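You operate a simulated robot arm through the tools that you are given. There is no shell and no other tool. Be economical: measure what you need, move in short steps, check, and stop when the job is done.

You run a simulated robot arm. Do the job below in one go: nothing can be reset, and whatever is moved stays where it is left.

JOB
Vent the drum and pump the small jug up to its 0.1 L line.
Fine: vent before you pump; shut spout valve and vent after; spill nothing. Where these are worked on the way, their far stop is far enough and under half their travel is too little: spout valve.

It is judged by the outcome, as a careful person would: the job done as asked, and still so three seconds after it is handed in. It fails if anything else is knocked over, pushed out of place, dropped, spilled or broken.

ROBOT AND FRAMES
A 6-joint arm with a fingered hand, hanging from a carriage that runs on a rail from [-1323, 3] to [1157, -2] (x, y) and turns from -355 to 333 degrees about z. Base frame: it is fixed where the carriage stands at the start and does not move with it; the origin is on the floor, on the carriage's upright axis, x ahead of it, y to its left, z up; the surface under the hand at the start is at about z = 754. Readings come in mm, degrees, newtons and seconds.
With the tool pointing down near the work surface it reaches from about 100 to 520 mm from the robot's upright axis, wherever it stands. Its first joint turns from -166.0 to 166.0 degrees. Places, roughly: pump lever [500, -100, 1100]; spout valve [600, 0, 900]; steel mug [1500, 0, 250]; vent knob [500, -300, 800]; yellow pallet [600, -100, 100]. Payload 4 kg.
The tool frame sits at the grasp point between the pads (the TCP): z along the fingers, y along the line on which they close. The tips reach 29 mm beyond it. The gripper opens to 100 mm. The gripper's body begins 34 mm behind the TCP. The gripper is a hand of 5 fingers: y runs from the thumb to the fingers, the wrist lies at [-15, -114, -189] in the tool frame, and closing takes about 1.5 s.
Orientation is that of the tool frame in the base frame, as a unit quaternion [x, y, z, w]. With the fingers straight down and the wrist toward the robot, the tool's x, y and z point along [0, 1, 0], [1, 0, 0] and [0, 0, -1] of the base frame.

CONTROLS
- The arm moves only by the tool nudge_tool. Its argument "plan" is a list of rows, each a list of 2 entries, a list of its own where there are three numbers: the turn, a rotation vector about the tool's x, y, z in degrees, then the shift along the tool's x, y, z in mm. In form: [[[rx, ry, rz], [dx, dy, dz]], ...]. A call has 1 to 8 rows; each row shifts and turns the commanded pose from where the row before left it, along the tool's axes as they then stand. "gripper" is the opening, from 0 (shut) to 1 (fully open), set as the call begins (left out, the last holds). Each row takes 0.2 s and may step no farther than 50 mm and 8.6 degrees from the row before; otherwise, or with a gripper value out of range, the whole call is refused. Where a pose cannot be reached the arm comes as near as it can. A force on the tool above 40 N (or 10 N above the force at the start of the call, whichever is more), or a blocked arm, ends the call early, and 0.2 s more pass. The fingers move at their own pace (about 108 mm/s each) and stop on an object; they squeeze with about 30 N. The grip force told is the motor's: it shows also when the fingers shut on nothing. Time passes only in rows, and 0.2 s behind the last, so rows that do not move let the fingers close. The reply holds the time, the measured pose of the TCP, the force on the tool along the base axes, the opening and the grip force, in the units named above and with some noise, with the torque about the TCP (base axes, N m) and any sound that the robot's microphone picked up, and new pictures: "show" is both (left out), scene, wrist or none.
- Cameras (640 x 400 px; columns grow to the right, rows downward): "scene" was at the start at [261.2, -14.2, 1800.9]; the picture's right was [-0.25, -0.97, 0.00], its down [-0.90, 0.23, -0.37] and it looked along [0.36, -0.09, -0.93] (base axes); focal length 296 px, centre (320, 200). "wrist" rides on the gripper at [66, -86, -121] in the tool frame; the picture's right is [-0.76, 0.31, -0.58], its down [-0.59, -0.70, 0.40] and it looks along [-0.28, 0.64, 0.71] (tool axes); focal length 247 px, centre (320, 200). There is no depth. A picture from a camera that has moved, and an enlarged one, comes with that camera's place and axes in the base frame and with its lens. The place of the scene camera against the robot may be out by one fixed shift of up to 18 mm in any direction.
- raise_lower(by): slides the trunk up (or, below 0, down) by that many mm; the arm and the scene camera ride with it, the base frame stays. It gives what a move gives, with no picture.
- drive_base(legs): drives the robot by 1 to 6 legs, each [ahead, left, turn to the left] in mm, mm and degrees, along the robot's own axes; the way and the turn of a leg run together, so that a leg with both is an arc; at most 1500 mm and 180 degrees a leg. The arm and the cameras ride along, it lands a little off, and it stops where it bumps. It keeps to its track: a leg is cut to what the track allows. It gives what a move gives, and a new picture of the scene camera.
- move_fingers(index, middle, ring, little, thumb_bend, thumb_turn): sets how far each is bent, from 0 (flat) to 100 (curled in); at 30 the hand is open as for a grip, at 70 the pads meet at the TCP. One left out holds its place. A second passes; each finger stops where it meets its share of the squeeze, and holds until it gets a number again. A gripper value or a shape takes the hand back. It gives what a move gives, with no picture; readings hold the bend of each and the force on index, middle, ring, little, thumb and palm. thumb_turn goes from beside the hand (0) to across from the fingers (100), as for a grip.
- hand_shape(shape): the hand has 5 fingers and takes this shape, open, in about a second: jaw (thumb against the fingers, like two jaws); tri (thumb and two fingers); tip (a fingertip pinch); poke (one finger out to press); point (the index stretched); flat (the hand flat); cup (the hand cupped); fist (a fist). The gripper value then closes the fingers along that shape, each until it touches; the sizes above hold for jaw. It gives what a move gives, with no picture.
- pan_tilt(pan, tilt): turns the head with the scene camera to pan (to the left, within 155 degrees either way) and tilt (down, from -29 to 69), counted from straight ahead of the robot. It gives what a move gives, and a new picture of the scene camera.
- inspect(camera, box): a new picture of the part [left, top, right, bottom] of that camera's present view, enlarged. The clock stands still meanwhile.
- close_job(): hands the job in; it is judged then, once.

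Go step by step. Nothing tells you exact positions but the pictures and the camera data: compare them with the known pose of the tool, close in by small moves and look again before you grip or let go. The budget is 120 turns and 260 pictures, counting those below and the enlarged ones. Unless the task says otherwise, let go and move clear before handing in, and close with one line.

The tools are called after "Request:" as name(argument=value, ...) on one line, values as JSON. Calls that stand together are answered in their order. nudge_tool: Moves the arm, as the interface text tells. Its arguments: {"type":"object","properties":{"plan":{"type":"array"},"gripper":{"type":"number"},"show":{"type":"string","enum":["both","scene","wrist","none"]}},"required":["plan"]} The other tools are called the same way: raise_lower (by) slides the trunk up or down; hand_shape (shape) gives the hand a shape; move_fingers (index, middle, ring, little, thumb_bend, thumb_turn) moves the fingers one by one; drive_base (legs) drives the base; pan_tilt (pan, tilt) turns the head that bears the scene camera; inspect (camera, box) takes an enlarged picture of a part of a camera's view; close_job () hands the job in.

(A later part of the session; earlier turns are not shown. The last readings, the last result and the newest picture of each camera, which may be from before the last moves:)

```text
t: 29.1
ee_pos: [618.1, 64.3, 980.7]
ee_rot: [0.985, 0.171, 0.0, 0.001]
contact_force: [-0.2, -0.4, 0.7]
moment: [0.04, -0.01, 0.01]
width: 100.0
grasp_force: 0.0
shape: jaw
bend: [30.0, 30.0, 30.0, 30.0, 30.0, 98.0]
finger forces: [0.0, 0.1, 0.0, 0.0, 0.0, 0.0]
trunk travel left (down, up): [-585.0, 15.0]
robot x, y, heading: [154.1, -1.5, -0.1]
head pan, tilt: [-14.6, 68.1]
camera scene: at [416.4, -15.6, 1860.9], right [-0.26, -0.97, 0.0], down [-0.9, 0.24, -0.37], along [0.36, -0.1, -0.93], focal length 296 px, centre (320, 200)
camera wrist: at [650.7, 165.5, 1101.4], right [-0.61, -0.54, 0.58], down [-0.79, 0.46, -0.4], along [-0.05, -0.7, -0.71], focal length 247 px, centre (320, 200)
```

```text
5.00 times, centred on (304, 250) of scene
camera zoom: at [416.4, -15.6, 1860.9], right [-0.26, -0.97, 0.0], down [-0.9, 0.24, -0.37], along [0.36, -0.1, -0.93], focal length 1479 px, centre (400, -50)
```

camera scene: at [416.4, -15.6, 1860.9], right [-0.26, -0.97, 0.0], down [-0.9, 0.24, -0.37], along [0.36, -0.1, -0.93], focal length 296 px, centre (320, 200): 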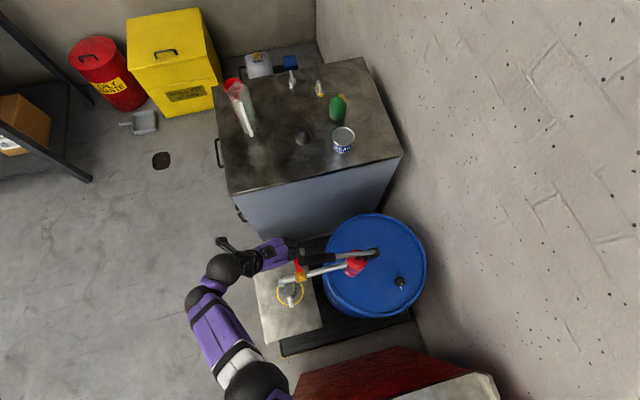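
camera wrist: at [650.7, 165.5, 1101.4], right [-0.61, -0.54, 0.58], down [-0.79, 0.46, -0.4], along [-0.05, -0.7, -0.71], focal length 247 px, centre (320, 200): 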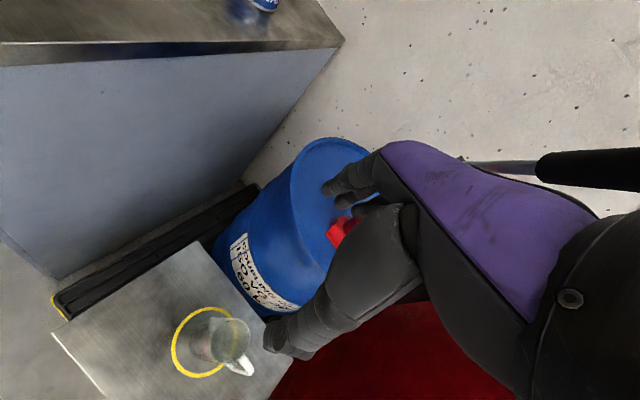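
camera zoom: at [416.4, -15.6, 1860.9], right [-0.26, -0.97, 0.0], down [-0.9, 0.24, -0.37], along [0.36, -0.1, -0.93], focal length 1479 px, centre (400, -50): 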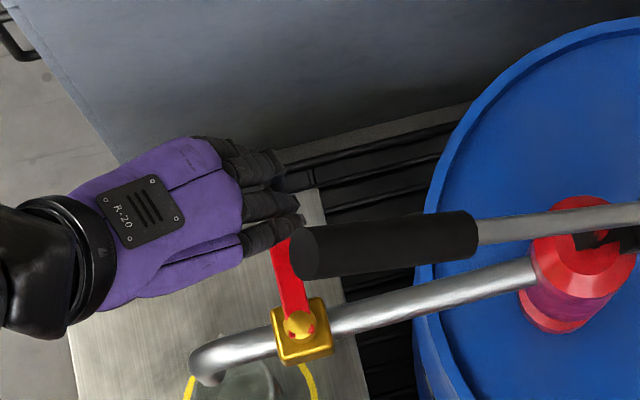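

Request:
nudge_tool(plan=[[[0, 0, 0], [-6, 18, 0]], [[0, 0, 0], [-4, 18, 0]], [[0, 0, 0], [0, 0, 0]]], show="wrist")

Request:
inspect(camera="scene", box=[240, 210, 368, 290])

Request:
inspect(camera="wrist", box=[260, 160, 420, 260])

```text
t: 29.9
ee_pos: [622.2, 26.6, 979.3]
ee_rot: [0.985, 0.173, -0.002, 0.001]
contact_force: [-0.9, -0.6, -0.6]
moment: [-0.02, -0.01, 0.02]
width: 99.9
grasp_force: 0.1
shape: jaw
bend: [30.0, 30.0, 30.0, 30.0, 30.0, 98.0]
finger forces: [0.0, 0.0, 0.1, 0.1, 0.0, 0.0]
trunk travel left (down, up): [-585.0, 15.0]
robot x, y, heading: [155.3, -1.9, -0.3]
head pan, tilt: [-14.6, 68.1]
camera wrist: at [654.4, 127.4, 1100.6], right [-0.61, -0.54, 0.58], down [-0.79, 0.46, -0.4], along [-0.05, -0.7, -0.71], focal length 247 px, centre (320, 200)
```

wrist: 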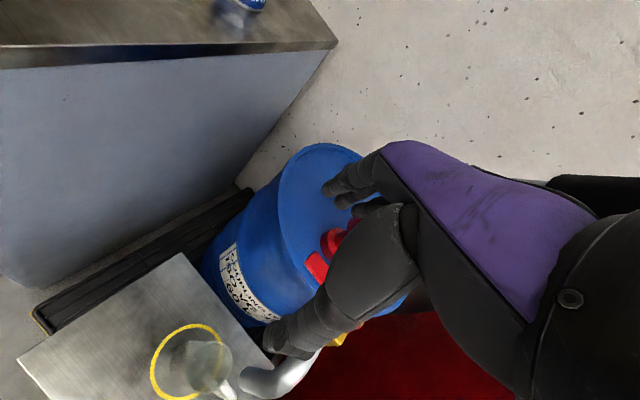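

```text
5.00 times, centred on (304, 250) of scene
camera zoom: at [416.4, -15.6, 1860.9], right [-0.26, -0.97, 0.0], down [-0.9, 0.24, -0.37], along [0.36, -0.1, -0.93], focal length 1479 px, centre (400, -50)
```

zoom: 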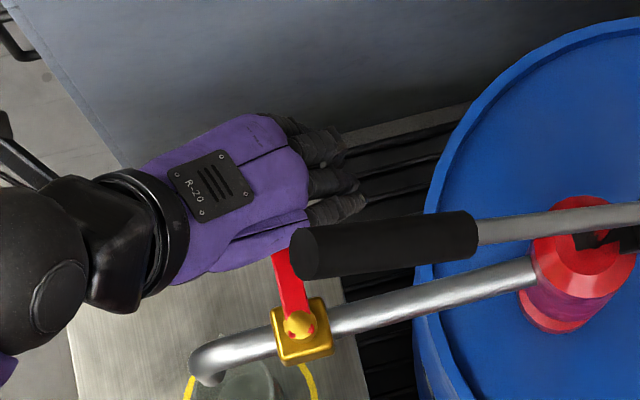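

```text
4.00 times, centred on (340, 210) of wrist
camera zoom: at [654.4, 127.4, 1100.6], right [-0.61, -0.54, 0.58], down [-0.79, 0.46, -0.4], along [-0.05, -0.7, -0.71], focal length 988 px, centre (240, 160)
```

zoom: 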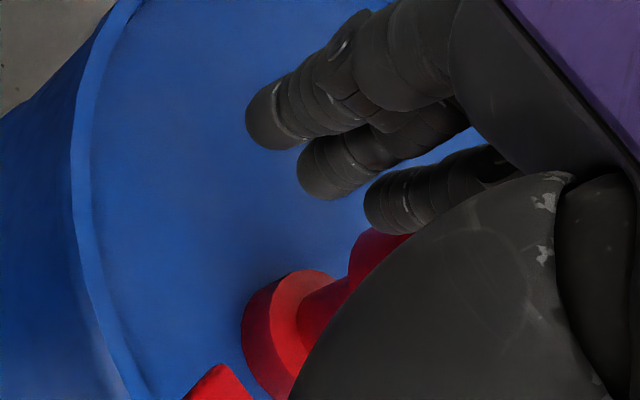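

The handle tip (≈[613, 7, 935]) lies between thumb and fingers. Lowering to handle height.

Request:
nudge_tool(plan=[[[0, 0, 0], [-3, 0, 18]], [[0, 0, 0], [-3, 0, 18]], [[0, 0, 0], [0, 0, 0]]], show="wrist")

Request:
inspect(camera="scene", box=[240, 210, 368, 290])

```text
t: 30.7
ee_pos: [615.4, 23.9, 944.4]
ee_rot: [0.985, 0.171, 0.0, 0.001]
contact_force: [-0.4, -0.6, 0.9]
moment: [-0.01, 0.01, 0.0]
width: 99.7
grasp_force: 0.1
shape: jaw
bend: [30.0, 30.0, 30.0, 30.0, 30.0, 98.0]
finger forces: [0.0, 0.0, 0.0, 0.0, 0.0, 0.0]
trunk travel left (down, up): [-585.0, 15.0]
robot x, y, heading: [151.9, 0.9, -0.1]
head pan, tilt: [-14.6, 68.1]
camera wrist: at [648.0, 124.8, 1064.6], right [-0.61, -0.54, 0.58], down [-0.79, 0.46, -0.4], along [-0.05, -0.7, -0.71], focal length 247 px, centre (320, 200)
```

wrist: 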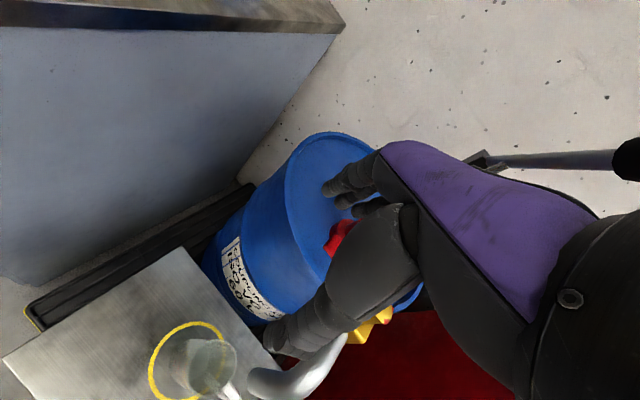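

```text
5.00 times, centred on (304, 250) of scene
camera zoom: at [416.4, -15.6, 1860.9], right [-0.26, -0.97, 0.0], down [-0.9, 0.24, -0.37], along [0.36, -0.1, -0.93], focal length 1479 px, centre (400, -50)
```

zoom: 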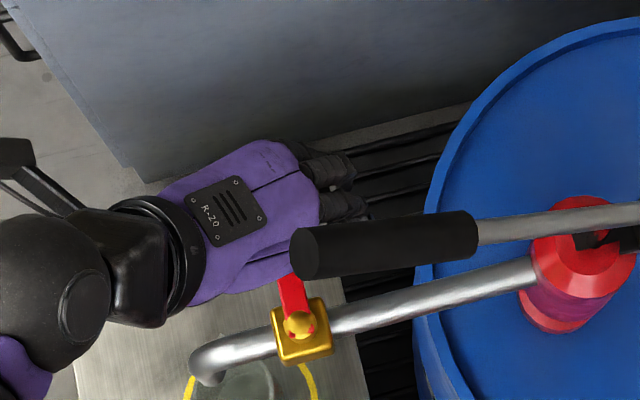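

I'll narrow the opening to cage the handle, then swing about the valve stem counter-clockwise as a first try, watching forces.

Request:
nudge_tool(plan=[[[0, 0, 0], [0, 0, 0]], [[0, 0, 0], [0, 0, 0]], [[0, 0, 0], [0, 0, 0]]], gripper=0.5, show="none")

Request:
nudge_tool(plan=[[[0, 0, -8], [1.4, -9.1, 0]], [[0, 0, -8], [1.4, -9.1, 0]], [[0, 0, 0], [0, 0, 0]]], show="wrist")

Request:
inspect(camera="scene", box=[240, 210, 368, 290])

```text
t: 31.5
ee_pos: [614.8, 24.3, 943.1]
ee_rot: [0.985, 0.173, -0.002, 0.001]
contact_force: [0.0, -0.2, 0.3]
moment: [0.03, -0.04, 0.0]
width: 50.4
grasp_force: 0.0
shape: jaw
bend: [41.0, 42.0, 74.0, 48.0, 35.0, 100.0]
finger forces: [0.0, 0.0, 0.0, 0.0, 0.1, 0.0]
trunk travel left (down, up): [-585.0, 15.0]
robot x, y, heading: [157.7, 2.1, -0.3]
head pan, tilt: [-14.6, 68.1]
```

```text
t: 32.3
ee_pos: [609.4, 40.8, 943.1]
ee_rot: [0.952, 0.308, -0.001, 0.001]
contact_force: [-0.2, -1.7, 0.1]
moment: [-0.03, 0.0, -0.05]
width: 50.2
grasp_force: 0.1
shape: jaw
bend: [41.0, 42.0, 74.0, 48.0, 35.0, 100.0]
finger forces: [0.0, 0.0, 0.7, 0.0, 0.1, 0.0]
trunk travel left (down, up): [-585.0, 15.0]
robot x, y, heading: [156.0, 3.1, -0.3]
head pan, tilt: [-14.6, 68.1]
camera wrist: at [612.8, 147.4, 1065.3], right [-0.43, -0.69, 0.58], down [-0.89, 0.22, -0.4], along [0.14, -0.69, -0.71], focal length 247 px, centre (320, 200)
```

wrist: 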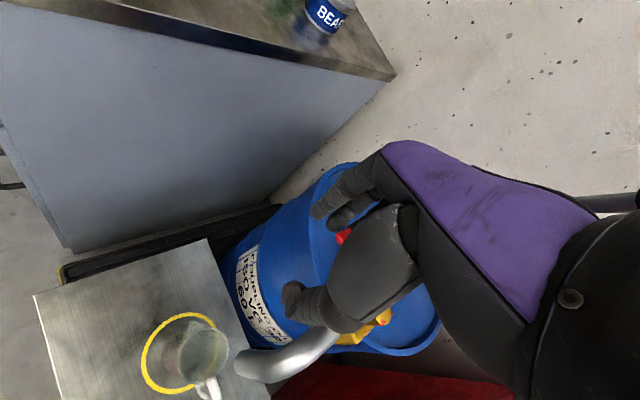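

```text
5.00 times, centred on (304, 250) of scene
camera zoom: at [416.3, -15.7, 1860.9], right [-0.26, -0.97, 0.0], down [-0.9, 0.24, -0.37], along [0.36, -0.1, -0.93], focal length 1479 px, centre (400, -50)
```

zoom: 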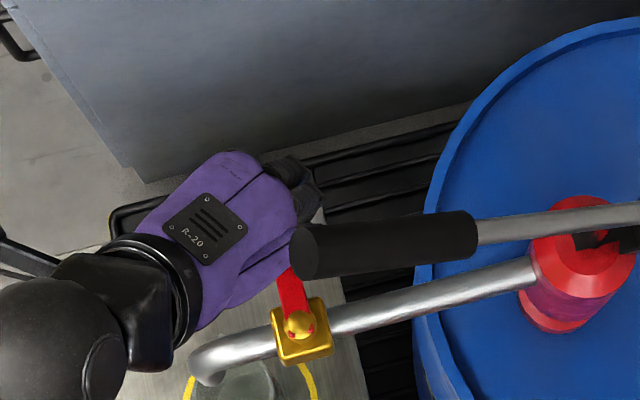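

Request:
nudge_tool(plan=[[[0, 0, -8], [1.4, -9.1, 0]], [[0, 0, -8], [1.4, -9.1, 0]], [[0, 0, 0], [0, 0, 0]]], show="wrist")

Request:
inspect(camera="scene", box=[240, 210, 368, 290])

```text
t: 33.1
ee_pos: [600.5, 56.2, 942.5]
ee_rot: [0.899, 0.438, -0.002, 0.0]
contact_force: [-0.2, -1.6, -0.2]
moment: [-0.02, -0.01, -0.03]
width: 50.0
grasp_force: 0.1
shape: jaw
bend: [41.0, 42.0, 74.0, 48.0, 35.0, 100.0]
finger forces: [0.0, 0.1, 0.7, 0.1, 0.0, 0.1]
trunk travel left (down, up): [-585.0, 15.0]
robot x, y, heading: [158.7, -4.1, -0.1]
head pan, tilt: [-14.6, 68.1]
camera wrist: at [573.7, 160.1, 1065.1], right [-0.22, -0.78, 0.58], down [-0.92, -0.03, -0.4], along [0.33, -0.62, -0.71], focal length 247 px, centre (320, 200)
```

wrist: 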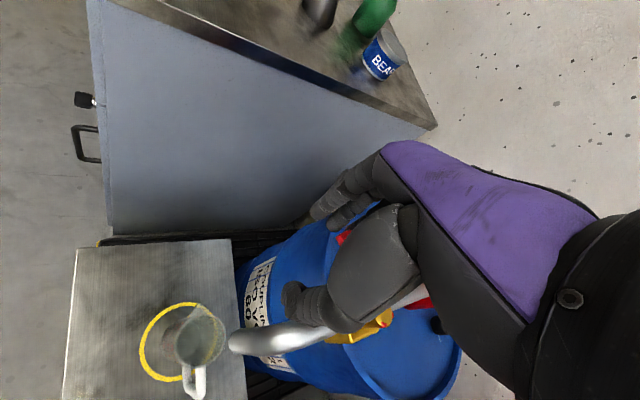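

```text
5.00 times, centred on (304, 250) of scene
camera zoom: at [416.4, -15.7, 1860.9], right [-0.26, -0.97, 0.0], down [-0.9, 0.24, -0.37], along [0.36, -0.1, -0.93], focal length 1479 px, centre (400, -50)
```

zoom: 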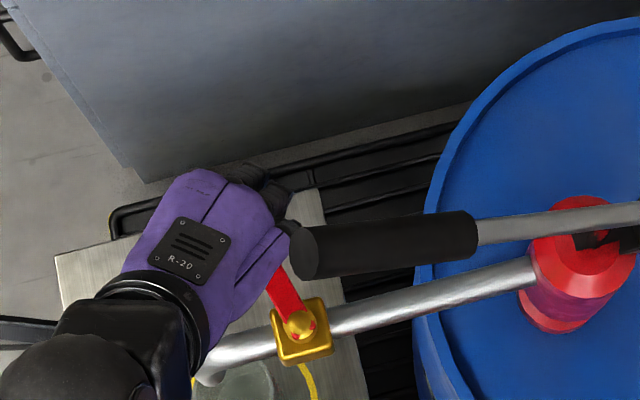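

The handle turns freely this way (25° or so already). Continuing the swing.

Request:
nudge_tool(plan=[[[0, 0, -8], [1.4, -9.1, 0]], [[0, 0, -8], [1.4, -9.1, 0]], [[0, 0, -8], [1.4, -9.1, 0]], [[0, 0, 0], [0, 0, 0]]], show="none")

Request:
inspect(camera="scene", box=[240, 210, 368, 290])

```text
t: 34.1
ee_pos: [578.0, 74.7, 943.9]
ee_rot: [0.789, 0.615, -0.002, 0.0]
contact_force: [0.5, -0.5, 0.6]
moment: [-0.05, 0.0, -0.01]
width: 50.5
grasp_force: 0.0
shape: jaw
bend: [41.0, 42.0, 74.0, 48.0, 35.0, 100.0]
finger forces: [0.1, 0.0, 0.5, 0.1, 0.0, 0.0]
trunk travel left (down, up): [-585.0, 15.0]
robot x, y, heading: [155.6, 2.2, -0.4]
head pan, tilt: [-14.6, 68.1]
```

```text
5.00 times, centred on (304, 250) of scene
camera zoom: at [416.4, -15.6, 1860.9], right [-0.26, -0.97, 0.0], down [-0.9, 0.24, -0.37], along [0.36, -0.1, -0.93], focal length 1479 px, centre (400, -50)
```

zoom: 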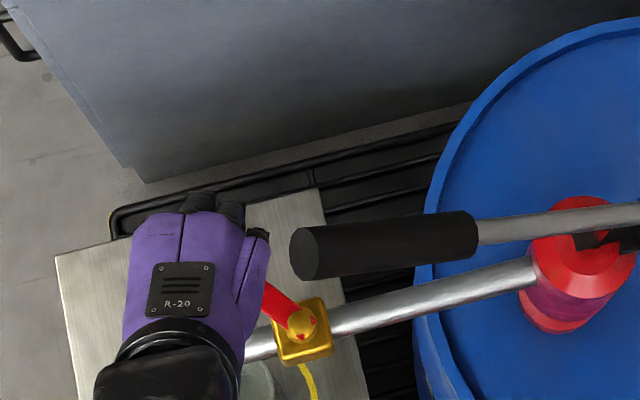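

Request:
nudge_tool(plan=[[[0, 0, -8], [1.4, -9.1, 0]], [[0, 0, -8], [1.4, -9.1, 0]], [[0, 0, -8], [1.4, -9.1, 0]], [[0, 0, -8], [1.4, -9.1, 0]], [[0, 0, 0], [0, 0, 0]]], show="wrist")

Request:
inspect(camera="scene", box=[240, 210, 368, 290])

```text
t: 35.3
ee_pos: [542.4, 81.9, 943.1]
ee_rot: [0.589, 0.808, -0.002, -0.001]
contact_force: [0.0, -0.9, -0.1]
moment: [0.01, 0.0, 0.01]
width: 50.3
grasp_force: 0.1
shape: jaw
bend: [41.0, 42.0, 74.0, 48.0, 35.0, 100.0]
finger forces: [0.0, 0.0, 0.5, 0.1, 0.0, 0.1]
trunk travel left (down, up): [-585.0, 15.0]
robot x, y, heading: [155.9, -0.1, -0.2]
head pan, tilt: [-14.6, 68.1]
camera wrist: at [440.7, 116.2, 1065.1], right [0.53, -0.62, 0.58], down [-0.49, -0.78, -0.4], along [0.7, -0.07, -0.71], focal length 247 px, centre (320, 200)
```

wrist: 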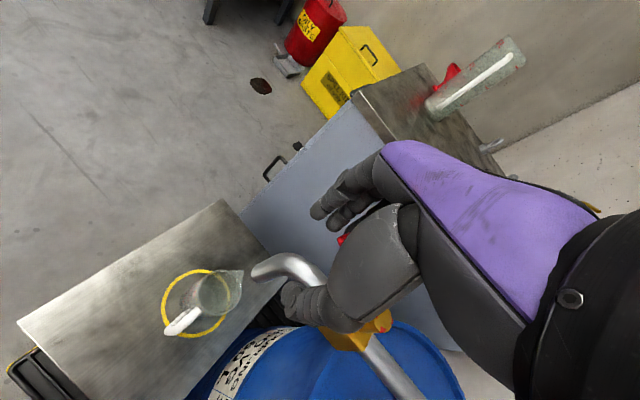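

```text
5.00 times, centred on (304, 250) of scene
camera zoom: at [416.4, -15.6, 1860.9], right [-0.26, -0.97, 0.0], down [-0.9, 0.24, -0.37], along [0.36, -0.1, -0.93], focal length 1479 px, centre (400, -50)
```

zoom: 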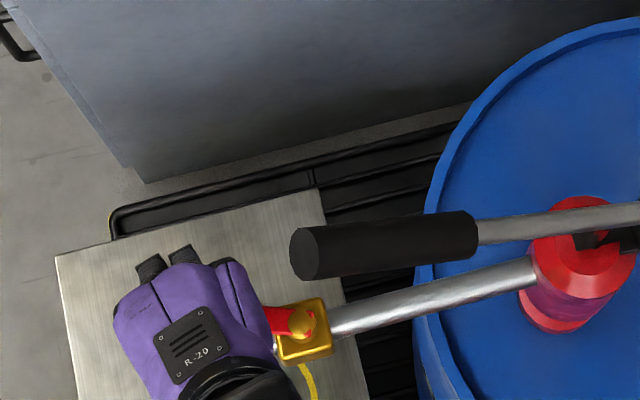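

Request:
nudge_tool(plan=[[[0, 0, -8], [1.4, -9.1, 0]], [[0, 0, -8], [1.4, -9.1, 0]], [[0, 0, -8], [1.4, -9.1, 0]], [[0, 0, 0], [0, 0, 0]]], show="none")

Request:
inspect(camera="scene", box=[240, 210, 368, 290])

```text
t: 36.3
ee_pos: [515.8, 75.1, 944.9]
ee_rot: [0.408, 0.913, -0.002, 0.0]
contact_force: [1.8, -1.3, 0.8]
moment: [0.02, 0.01, -0.01]
width: 50.2
grasp_force: 0.0
shape: jaw
bend: [41.0, 42.0, 74.0, 48.0, 35.0, 100.0]
finger forces: [0.0, 0.0, 1.8, 0.1, 0.0, 0.1]
trunk travel left (down, up): [-585.0, 15.0]
robot x, y, heading: [154.6, -2.6, -0.3]
head pan, tilt: [-14.6, 68.1]
```

```text
5.00 times, centred on (304, 250) of scene
camera zoom: at [416.5, -15.7, 1861.0], right [-0.26, -0.97, 0.0], down [-0.9, 0.24, -0.37], along [0.36, -0.1, -0.93], focal length 1479 px, centre (400, -50)
```

zoom: 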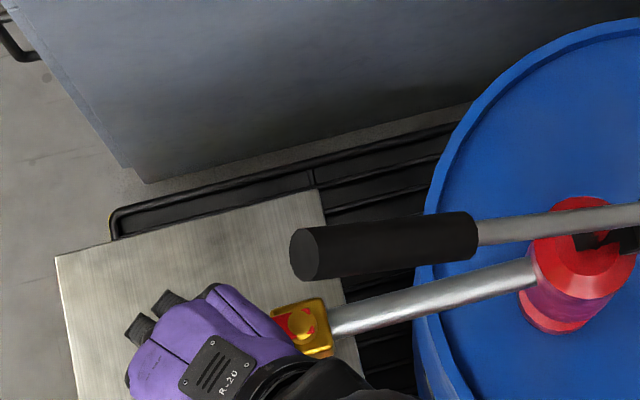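

The handle is aligned with the pipe and force rose, so it's at its stop. Opening the hand and lifting clear.

Request:
nudge_tool(plan=[[[0, 0, 0], [0, 0, 0]], [[0, 0, 0], [0, 0, 0]], [[0, 0, 0], [0, 0, 0]], [[0, 0, 0], [0, 0, -30]], [[0, 0, 0], [0, 0, -30]], [[0, 0, 0], [0, 0, 0]]], gripper=1, show="both")

```text
t: 37.7
ee_pos: [515.8, 74.5, 1006.0]
ee_rot: [0.409, 0.913, -0.002, -0.001]
contact_force: [-0.2, -0.6, -0.6]
moment: [-0.02, -0.02, -0.01]
width: 99.7
grasp_force: 0.1
shape: jaw
bend: [30.0, 30.0, 30.0, 30.0, 30.0, 98.0]
finger forces: [0.0, 0.0, 0.0, 0.0, 0.1, 0.1]
trunk travel left (down, up): [-585.0, 15.0]
robot x, y, heading: [154.8, -3.8, -0.2]
head pan, tilt: [-14.6, 68.1]
camera scene: at [416.4, -15.6, 1860.9], right [-0.26, -0.97, 0.0], down [-0.9, 0.24, -0.37], along [0.36, -0.1, -0.93], focal length 296 px, centre (320, 200)
camera wrist: at [409.7, 65.0, 1126.8], right [0.73, -0.36, 0.58], down [-0.13, -0.91, -0.4], along [0.67, 0.21, -0.72], focal length 247 px, centre (320, 200)
```

scene: 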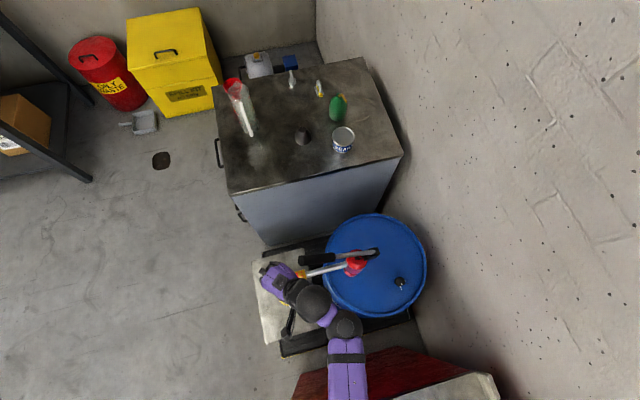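
wrist: 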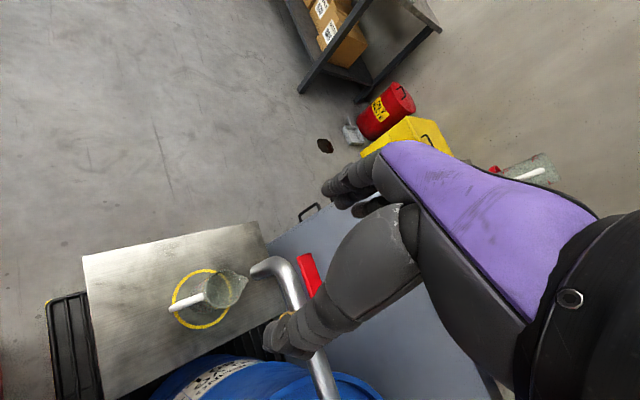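

The valve handle now lies along the pipe (open). Next is the lever: I'll back off and pitch the hand forward, so it grips the bar from the robot side with fingers above and thumb below.

Request:
drive_base(legs=[[-200, 0, 0]])

Request:
nudge_tool(plan=[[[0, 0, 8], [0, 0, 0]], [[0, 0, 8], [0, 0, 0]], [[0, 0, 8], [0, 0, 0]], [[0, 0, 8], [0, 0, 0]], [[0, 0, 8], [0, 0, 0]], [[0, 0, 8], [0, 0, 0]], [[0, 0, 0], [-30, 30, 0]], [[0, 0, 0], [-30, 30, 0]]], show="wrist")

```text
t: 39.4
ee_pos: [315.9, 74.9, 1004.8]
ee_rot: [0.408, 0.913, -0.002, -0.001]
contact_force: [0.5, -0.6, -0.2]
moment: [0.01, -0.04, 0.0]
width: 99.7
grasp_force: 0.1
shape: jaw
bend: [30.0, 30.0, 30.0, 30.0, 30.0, 98.0]
finger forces: [0.1, 0.1, 0.0, 0.0, 0.0, 0.0]
trunk travel left (down, up): [-585.0, 15.0]
robot x, y, heading: [-45.8, 0.5, -0.0]
head pan, tilt: [-14.6, 68.1]
camera scene: at [215.1, -15.1, 1860.9], right [-0.26, -0.97, 0.0], down [-0.9, 0.24, -0.37], along [0.36, -0.1, -0.93], focal length 296 px, centre (320, 200)
```

scene: 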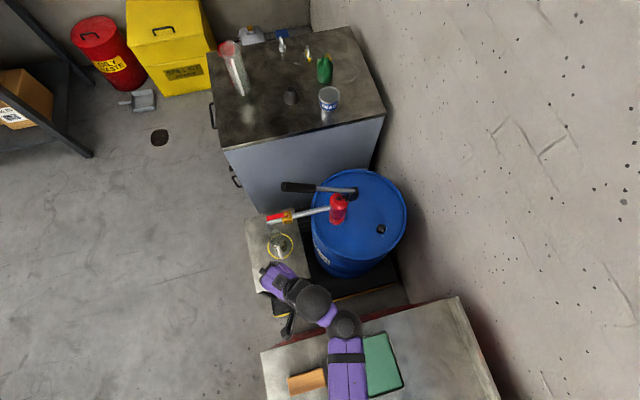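

```text
t: 41.1
ee_pos: [370.8, 10.5, 1004.9]
ee_rot: [0.744, 0.668, -0.002, 0.001]
contact_force: [-0.4, 0.7, -0.5]
moment: [-0.03, -0.02, 0.0]
width: 99.7
grasp_force: 0.1
shape: jaw
bend: [30.0, 30.0, 30.0, 30.0, 30.0, 98.0]
finger forces: [0.0, 0.1, 0.0, 0.0, 0.0, 0.0]
trunk travel left (down, up): [-585.0, 15.0]
robot x, y, heading: [-45.7, -3.2, -0.0]
head pan, tilt: [-14.6, 68.1]
camera wrist: at [292.5, 83.2, 1127.3], right [0.23, -0.78, 0.58], down [-0.76, -0.51, -0.4], along [0.61, -0.35, -0.71], focal length 247 px, centre (320, 200)
```

wrist: 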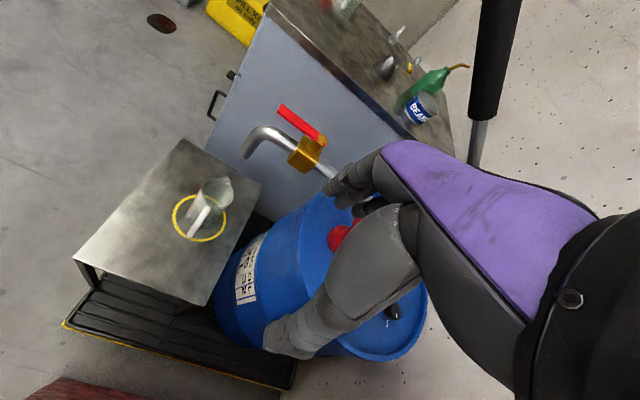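

Request:
nudge_tool(plan=[[[0, 0, 0], [19, 38, -20]], [[0, 0, -5.7], [19, 38, -20]], [[-8.2, 0, 0], [0, 0, 0]], [[-8.2, 0, 0], [0, 0, 0]], [[-8.2, 0, 0], [0, 0, 0]], [[-8.2, 0, 0], [0, 0, 0]], [[0, 0, 0], [0, 0, 0]]], show="scene")

```text
t: 42.8
ee_pos: [448.1, 39.1, 1045.1]
ee_rot: [0.682, 0.675, 0.197, 0.201]
contact_force: [0.0, -0.8, 0.0]
moment: [0.02, 0.0, -0.01]
width: 99.9
grasp_force: 0.0
shape: jaw
bend: [30.0, 30.0, 30.0, 30.0, 30.0, 98.0]
finger forces: [0.0, 0.0, 0.0, 0.0, 0.1, 0.1]
trunk travel left (down, up): [-585.0, 15.0]
robot x, y, heading: [-46.5, 1.7, 0.1]
head pan, tilt: [-14.6, 68.1]
camera scene: at [215.1, -15.1, 1860.9], right [-0.26, -0.97, 0.0], down [-0.9, 0.24, -0.37], along [0.36, -0.1, -0.93], focal length 296 px, centre (320, 200)
```

scene: 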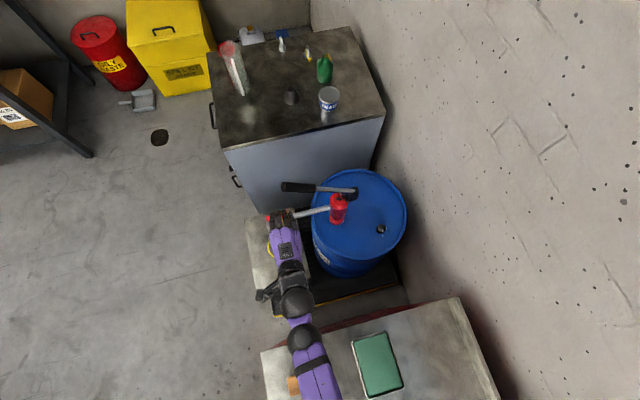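

Request:
nudge_tool(plan=[[[-8.2, 0, 0], [0, 0, 0]], [[-8.2, 0, 0], [0, 0, 0]], [[-8.2, 0, 0], [0, 0, 0]], [[-8.2, 0, 0], [0, 0, 0]], [[-8.2, 0, 0], [0, 0, 0]], [[-8.2, 0, 0], [0, 0, 0]], [[-8, 0, 0], [0, 0, 0]], [[0, 0, 0], [0, 0, 0]]], show="both")

```text
t: 44.5
ee_pos: [432.1, 30.9, 1089.9]
ee_rot: [0.547, 0.546, 0.446, 0.452]
contact_force: [0.4, -0.6, 1.2]
moment: [0.03, 0.02, 0.02]
width: 99.8
grasp_force: 0.0
shape: jaw
bend: [30.0, 30.0, 30.0, 30.0, 30.0, 98.0]
finger forces: [0.1, 0.1, 0.0, 0.0, 0.0, 0.0]
out of reach, approached as far as the arm can: row 5, 6, 7
trunk travel left (down, up): [-585.0, 15.0]
robot x, y, heading: [-43.1, -0.9, -0.3]
head pan, tilt: [-14.6, 68.1]
camera scene: at [215.1, -15.1, 1860.9], right [-0.26, -0.97, 0.0], down [-0.9, 0.24, -0.37], along [0.36, -0.1, -0.93], focal length 296 px, centre (320, 200)
camera wrist: at [297.7, 95.1, 1030.3], right [-0.51, -0.75, 0.42], down [0.25, -0.59, -0.76], along [0.82, -0.28, 0.49], focal length 247 px, centre (320, 200)
```

scene: 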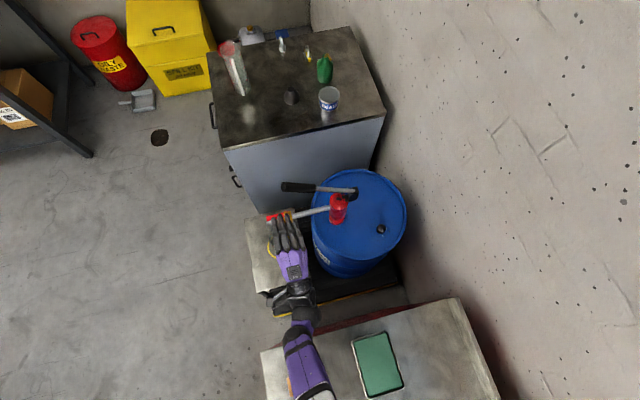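
wrist: 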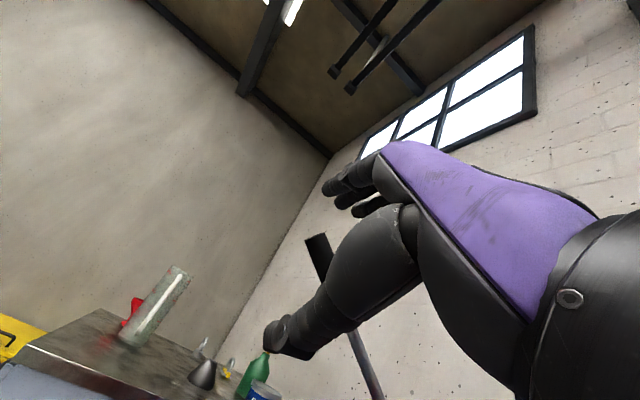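

The hand is pitched ~79°. I'll align it to the bar's y/z, roll it ~32° to match the bar's slope, then drive in.

Request:
nudge_tool(plan=[[[0, 0, 0], [-38, 14, -3]], [[0, 0, 0], [-38, 14, -3]], [[0, 0, 8], [0, 0, 0]], [[0, 0, 8], [0, 0, 0]], [[0, 0, 8], [0, 0, 0]], [[0, 0, 8], [0, 0, 0]], [[0, 0, 0], [0, 0, 0]]], show="both")

```text
t: 46.1
ee_pos: [432.8, -44.7, 1118.6]
ee_rot: [0.676, 0.374, 0.553, 0.311]
contact_force: [-0.4, -0.2, 0.0]
moment: [-0.02, 0.0, 0.0]
width: 100.0
grasp_force: 0.1
shape: jaw
bend: [30.0, 30.0, 30.0, 30.0, 30.0, 98.0]
finger forces: [0.0, 0.0, 0.0, 0.1, 0.1, 0.0]
trunk travel left (down, up): [-585.0, 15.0]
robot x, y, heading: [-43.9, 1.8, -0.4]
head pan, tilt: [-14.6, 68.1]
camera scene: at [215.1, -15.1, 1860.9], right [-0.26, -0.97, 0.0], down [-0.9, 0.24, -0.37], along [0.36, -0.1, -0.93], focal length 296 px, centre (320, 200)
camera wrist: at [306.5, 55.3, 1106.5], right [-0.6, -0.8, -0.02], down [0.21, -0.13, -0.97], along [0.77, -0.58, 0.25], focal length 247 px, centre (320, 200)
```

scene: 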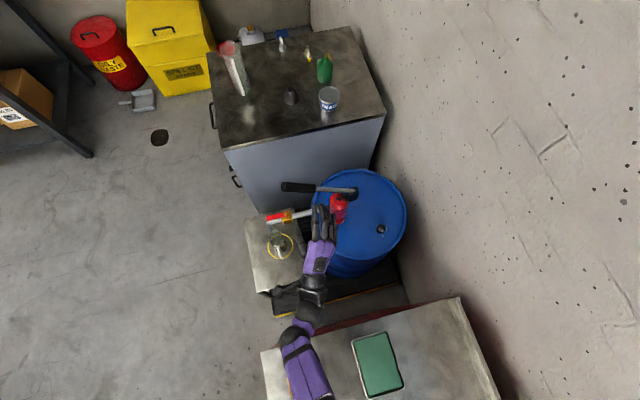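
wrist: 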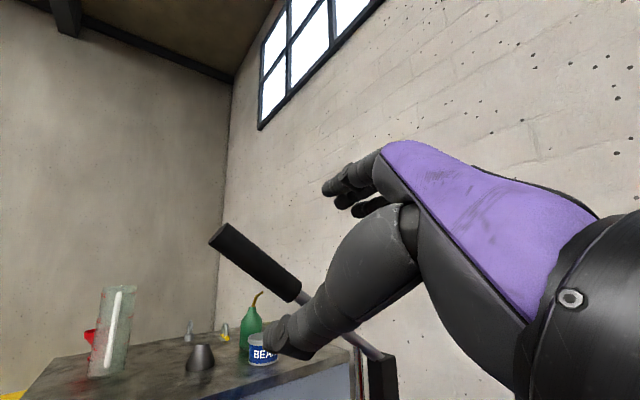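

The view shows the bar clearly; refined grip centre ≈[549, -50, 1107]. A small correction, then I'll drive in.

Request:
nudge_tool(plan=[[[0, 0, 0], [-9.9, -6.5, 2]], [[0, 0, 0], [0, 0, 0]]], show="none")

Request:
drive_base(legs=[[70, 0, 0]])

Request:
nudge_tool(plan=[[[0, 0, 0], [0, 0, 0]]], show="wrist")

```text
t: 46.8
ee_pos: [431.5, -49.4, 1110.4]
ee_rot: [0.676, 0.375, 0.554, 0.311]
contact_force: [0.0, 0.0, -0.4]
moment: [-0.02, 0.03, 0.0]
width: 99.9
grasp_force: 0.0
shape: jaw
bend: [30.0, 30.0, 30.0, 30.0, 30.0, 98.0]
finger forces: [0.0, 0.0, 0.0, 0.0, 0.1, 0.1]
trunk travel left (down, up): [-585.0, 15.0]
robot x, y, heading: [-49.5, 2.7, -0.1]
head pan, tilt: [-14.6, 68.1]
```

```text
t: 47.8
ee_pos: [500.1, -49.0, 1109.3]
ee_rot: [0.676, 0.374, 0.553, 0.311]
contact_force: [-0.2, 0.6, 0.5]
moment: [-0.01, 0.03, -0.03]
width: 100.0
grasp_force: 0.0
shape: jaw
bend: [30.0, 30.0, 30.0, 30.0, 30.0, 98.0]
finger forces: [0.0, 0.0, 0.0, 0.0, 0.0, 0.0]
trunk travel left (down, up): [-585.0, 15.0]
robot x, y, heading: [26.9, -1.2, -0.2]
head pan, tilt: [-14.6, 68.1]
camera scene: at [284.7, -15.3, 1860.9], right [-0.26, -0.97, 0.0], down [-0.9, 0.24, -0.37], along [0.36, -0.1, -0.93], focal length 296 px, centre (320, 200)
```

scene: 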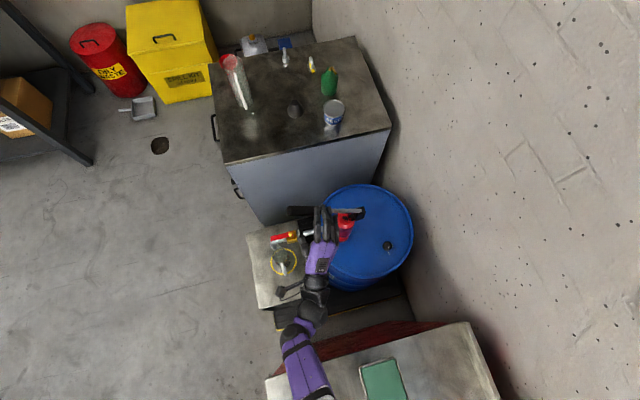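

```text
t: 48.2
ee_pos: [500.4, -49.1, 1109.6]
ee_rot: [0.676, 0.374, 0.553, 0.311]
contact_force: [0.2, -0.3, -0.3]
moment: [0.02, 0.01, -0.03]
width: 100.0
grasp_force: 0.0
shape: jaw
bend: [30.0, 30.0, 30.0, 30.0, 30.0, 98.0]
finger forces: [0.1, 0.0, 0.0, 0.0, 0.1, 0.1]
trunk travel left (down, up): [-585.0, 15.0]
robot x, y, heading: [28.8, -0.9, -0.3]
head pan, tilt: [-14.6, 68.1]
camera wrist: at [374.8, 50.1, 1096.2], right [-0.6, -0.8, -0.02], down [0.21, -0.13, -0.97], along [0.77, -0.58, 0.25], focal length 247 px, centre (320, 200)
```

wrist: 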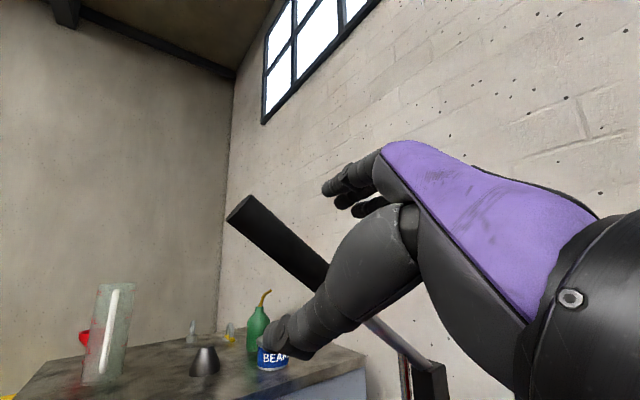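

The bar lies between thumb and fingers. Driving the last ~46 mm.

Request:
drive_base(legs=[[46, 0, 0]])

Request:
nudge_tool(plan=[[[0, 0, 0], [0, 0, 0]]], show="wrist")

```text
t: 49.1
ee_pos: [545.7, -49.6, 1110.6]
ee_rot: [0.676, 0.374, 0.553, 0.312]
contact_force: [-0.3, -0.3, 0.2]
moment: [0.01, -0.02, 0.0]
width: 100.0
grasp_force: 0.0
shape: jaw
bend: [30.0, 30.0, 30.0, 30.0, 30.0, 98.0]
finger forces: [0.0, 0.1, 0.0, 0.0, 0.1, 0.0]
trunk travel left (down, up): [-585.0, 15.0]
robot x, y, heading: [69.0, -0.4, -0.2]
head pan, tilt: [-14.6, 68.1]
camera scene: at [331.0, -15.4, 1860.9], right [-0.26, -0.97, 0.0], down [-0.9, 0.24, -0.37], along [0.36, -0.1, -0.93], focal length 296 px, centre (320, 200)
```

scene: 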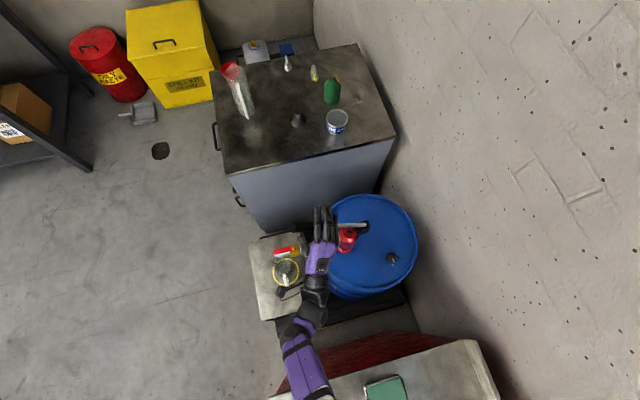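

```text
t: 49.5
ee_pos: [545.4, -49.8, 1109.9]
ee_rot: [0.677, 0.374, 0.553, 0.311]
contact_force: [-0.7, 0.1, -0.3]
moment: [0.0, 0.0, -0.01]
width: 99.9
grasp_force: 0.0
shape: jaw
bend: [30.0, 30.0, 30.0, 30.0, 30.0, 98.0]
finger forces: [0.0, 0.0, 0.1, 0.1, 0.0, 0.0]
trunk travel left (down, up): [-585.0, 15.0]
robot x, y, heading: [70.8, 2.4, -0.3]
head pan, tilt: [-14.6, 68.1]
camera wrist: at [421.1, 49.9, 1096.2], right [-0.6, -0.8, -0.02], down [0.21, -0.13, -0.97], along [0.77, -0.58, 0.25], focal length 247 px, centre (320, 200)
```

wrist: 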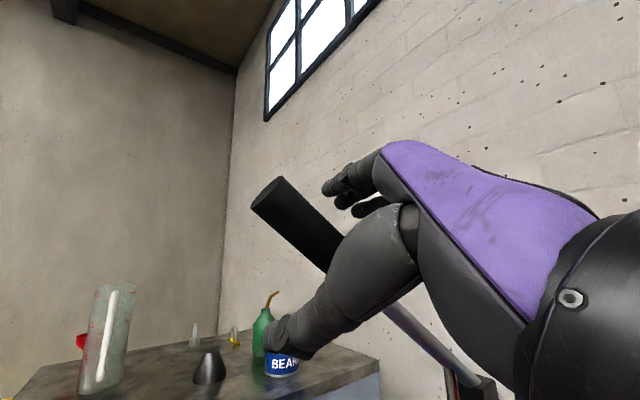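

Request:
nudge_tool(plan=[[[0, 0, 0], [0, 0, 0]], [[0, 0, 0], [0, 0, 0]], [[0, 0, 0], [0, 0, 0]], [[0, 0, 0], [0, 0, 0]], [[0, 0, 0], [0, 0, 0]], [[0, 0, 0], [0, 0, 0]], [[0, 0, 0], [0, 0, 0]]], gripper=0, show="wrist")

Request:
inspect(camera="scene", box=[240, 200, 400, 300])

```text
t: 51.1
ee_pos: [548.5, -49.4, 1110.1]
ee_rot: [0.676, 0.374, 0.553, 0.312]
contact_force: [14.2, -1.6, -8.4]
moment: [-0.16, 0.03, -0.04]
width: 11.1
grasp_force: 30.0
shape: jaw
bend: [71.0, 70.0, 70.0, 69.0, 73.0, 100.0]
finger forces: [14.4, 6.4, 2.5, 1.8, 29.9, 0.0]
trunk travel left (down, up): [-585.0, 15.0]
robot x, y, heading: [67.4, 1.8, -0.0]
head pan, tilt: [-14.6, 68.1]
camera wrist: at [422.8, 49.8, 1096.6], right [-0.6, -0.8, -0.02], down [0.21, -0.13, -0.97], along [0.77, -0.58, 0.25], focal length 247 px, centre (320, 200)
```

wrist: 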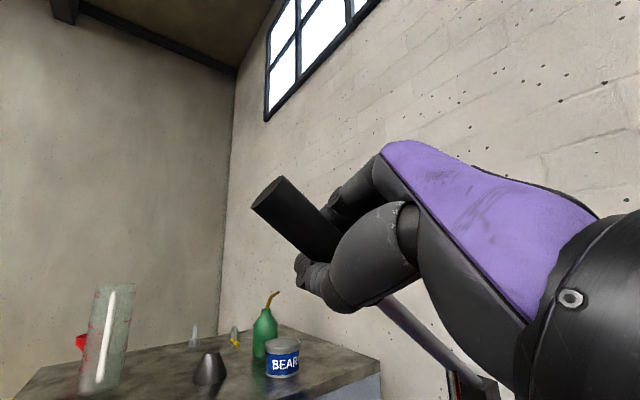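

```text
4.00 times, centred on (320, 250) of scene
camera zoom: at [331.6, -15.5, 1861.2], right [-0.26, -0.97, 0.0], down [-0.9, 0.24, -0.37], along [0.36, -0.1, -0.93], focal length 1183 px, centre (320, 0)
```

zoom: 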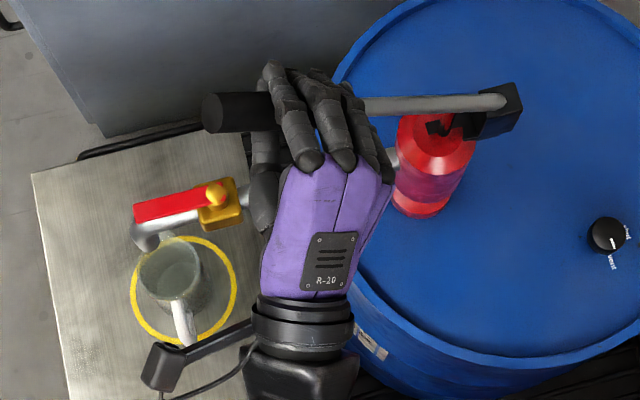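

I have a firm wrap on the grip and a clear view of the jug. Starting a slow down-stroke about the lever pivot.

Request:
nudge_tool(plan=[[[-0.43, -0.65, -3.92], [1.2, -14.6, 2.2]], [[-0.43, -0.65, -3.92], [1.2, -14.6, 2.2]], [[0, 0, 0], [0, 0, 0]]], show="scene")

Request:
inspect(camera="scene", box=[240, 200, 400, 300])

```text
t: 51.5
ee_pos: [547.7, -43.6, 1110.2]
ee_rot: [0.674, 0.385, 0.536, 0.332]
contact_force: [24.1, -16.2, -10.3]
moment: [0.01, -0.1, 0.02]
width: 10.6
grasp_force: 30.3
shape: jaw
bend: [71.0, 70.0, 70.0, 69.0, 72.0, 100.0]
finger forces: [17.6, 6.8, 3.3, 1.7, 29.2, 0.1]
out of reach, approached as far as the arm can: row 1, 2
trunk travel left (down, up): [-585.0, 15.0]
robot x, y, heading: [69.1, -2.9, -0.4]
head pan, tilt: [-14.6, 68.1]
stopped in row 2: the force on the tool passed its limit at 54 N (the readings are from after the stop); the commanded pose is now the measured one
camera scene: at [332.6, -16.8, 1861.5], right [-0.26, -0.97, 0.0], down [-0.9, 0.24, -0.38], along [0.36, -0.1, -0.93], focal length 296 px, centre (320, 200)
```

scene: 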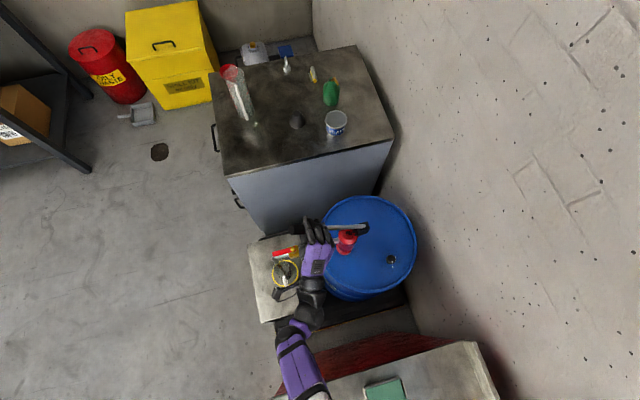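

```text
4.00 times, centred on (320, 250) of scene
camera zoom: at [332.6, -16.8, 1861.5], right [-0.26, -0.97, 0.0], down [-0.9, 0.24, -0.38], along [0.36, -0.1, -0.93], focal length 1183 px, centre (320, 0)
```

zoom: 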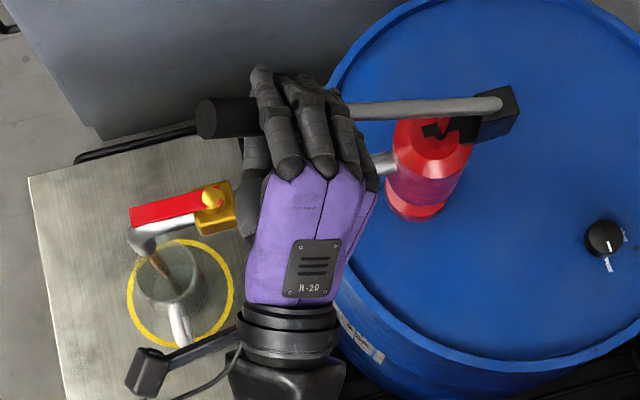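

Oil is already coming out, but the arm hit a joint limit. I'll produce the downward motion with the trunk instead, matching the arc with small nudges.

Request:
raise_lower(by=-12)

Request:
inspect(camera="scene", box=[240, 220, 340, 300])

```text
t: 52.1
ee_pos: [548.3, -37.7, 1100.7]
ee_rot: [0.671, 0.386, 0.54, 0.331]
contact_force: [19.8, -0.4, 3.5]
moment: [-0.34, -0.13, -0.03]
width: 10.8
grasp_force: 30.0
shape: jaw
bend: [71.0, 70.0, 70.0, 68.0, 72.0, 100.0]
finger forces: [15.4, 7.7, 4.3, 3.5, 28.7, 0.0]
trunk travel left (down, up): [-573.0, 27.0]
robot x, y, heading: [69.0, 1.3, -0.4]
head pan, tilt: [-14.6, 68.1]
```

```text
5.00 times, centred on (290, 260) of scene
camera zoom: at [332.3, -15.7, 1849.7], right [-0.26, -0.97, 0.0], down [-0.9, 0.24, -0.38], along [0.36, -0.1, -0.93], focal length 1479 px, centre (470, -100)
```

zoom: 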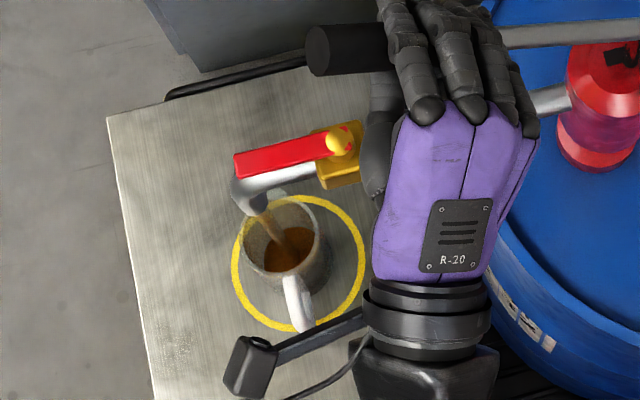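

Request:
inspect(camera="scene", box=[278, 250, 318, 290])

```text
10.00 times, centred on (298, 270) of scene
camera zoom: at [332.3, -15.7, 1849.7], right [-0.26, -0.97, 0.0], down [-0.9, 0.24, -0.38], along [0.36, -0.1, -0.93], focal length 2958 px, centre (540, -500)
```

zoom: 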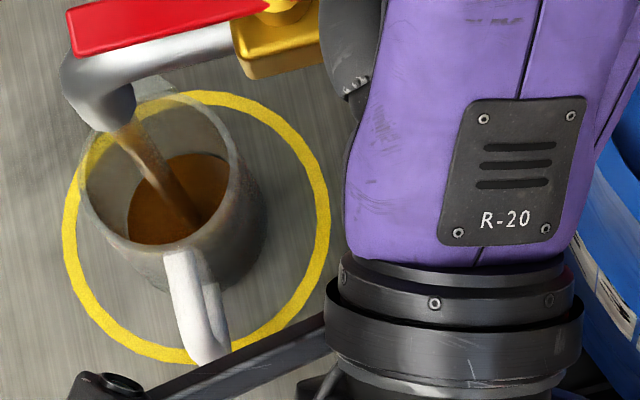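

Oil flows well. I'll pause to see whether the flow stops when the lever is still and to read the level.

Request:
nudge_tool(plan=[[[0, 0, 0], [0, 0, 0]], [[0, 0, 0], [0, 0, 0]]], show="none")

Request:
inspect(camera="scene", box=[274, 245, 314, 285])

```text
t: 52.7
ee_pos: [548.6, -38.7, 1100.1]
ee_rot: [0.671, 0.386, 0.54, 0.331]
contact_force: [20.7, 2.5, 6.5]
moment: [-0.36, -0.13, 0.01]
width: 10.8
grasp_force: 30.1
shape: jaw
bend: [71.0, 70.0, 70.0, 68.0, 72.0, 100.0]
finger forces: [15.8, 8.1, 4.6, 3.7, 28.2, 0.0]
trunk travel left (down, up): [-573.0, 27.0]
robot x, y, heading: [67.9, -0.7, -0.3]
head pan, tilt: [-14.6, 68.1]
```

```text
10.00 times, centred on (294, 265) of scene
camera zoom: at [332.4, -15.5, 1849.7], right [-0.26, -0.97, 0.0], down [-0.9, 0.24, -0.38], along [0.36, -0.1, -0.93], focal length 2958 px, centre (580, -450)
```

zoom: 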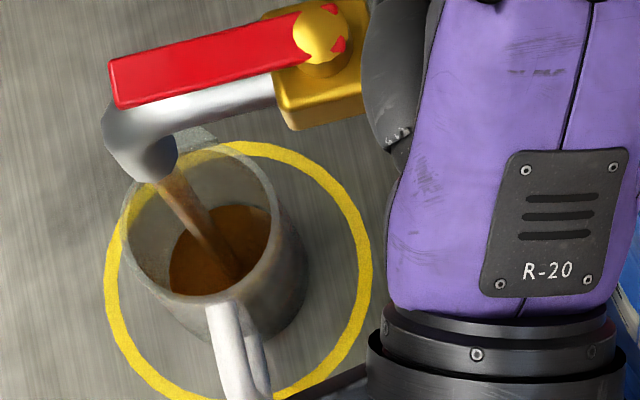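

Request:
nudge_tool(plan=[[[0, 0, 0], [0, 0, 0]], [[0, 0, 0], [0, 0, 0]], [[0, 0, 0], [0, 0, 0]], [[0, 0, 0], [0, 0, 0]], [[0, 0, 0], [0, 0, 0]]], show="none")

Request:
inspect(camera="scene", box=[274, 245, 314, 285])

```text
t: 53.9
ee_pos: [547.9, -36.5, 1098.8]
ee_rot: [0.672, 0.385, 0.538, 0.333]
contact_force: [21.6, 5.5, 9.4]
moment: [-0.41, -0.12, 0.06]
width: 10.3
grasp_force: 29.7
shape: jaw
bend: [71.0, 70.0, 70.0, 68.0, 73.0, 100.0]
finger forces: [15.8, 8.3, 4.8, 4.0, 28.2, 0.0]
trunk travel left (down, up): [-573.0, 27.0]
robot x, y, heading: [71.6, -3.3, -0.4]
head pan, tilt: [-14.6, 68.1]
```

```text
10.00 times, centred on (294, 265) of scene
camera zoom: at [332.5, -15.4, 1849.7], right [-0.26, -0.97, 0.0], down [-0.9, 0.24, -0.38], along [0.36, -0.1, -0.93], focal length 2958 px, centre (580, -450)
```

zoom: 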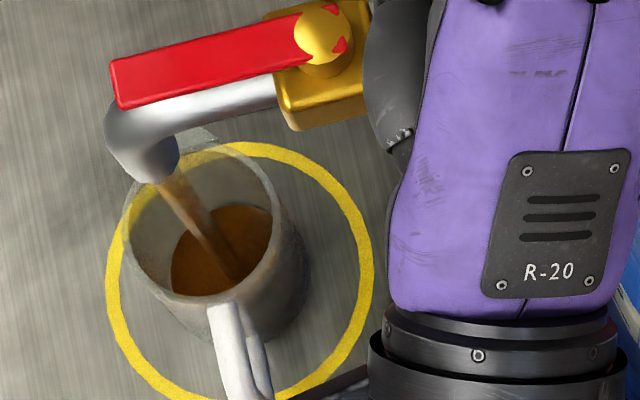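

Level is rising only slowly as the lever creeps. I'll continue the stroke in small trunk steps with matching y/roll.

Request:
raise_lower(by=-12)

Request:
inspect(camera="scene", box=[270, 235, 318, 283])

```text
t: 54.5
ee_pos: [548.7, -35.1, 1087.6]
ee_rot: [0.671, 0.386, 0.54, 0.331]
contact_force: [18.5, 18.2, 15.9]
moment: [-0.6, -0.07, 0.1]
width: 10.8
grasp_force: 30.1
shape: jaw
bend: [71.0, 70.0, 68.0, 67.0, 74.0, 100.0]
finger forces: [14.8, 8.6, 6.1, 6.6, 27.1, 0.0]
trunk travel left (down, up): [-561.0, 39.0]
robot x, y, heading: [70.8, -3.8, -0.3]
head pan, tilt: [-14.6, 68.1]
```

```text
8.33 times, centred on (294, 259) of scene
camera zoom: at [332.5, -14.7, 1837.7], right [-0.26, -0.97, 0.0], down [-0.9, 0.24, -0.38], along [0.36, -0.09, -0.93], focal length 2465 px, centre (537, -292)
```

zoom: 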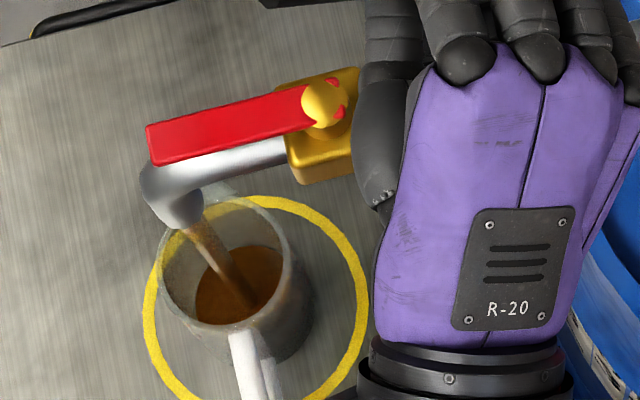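

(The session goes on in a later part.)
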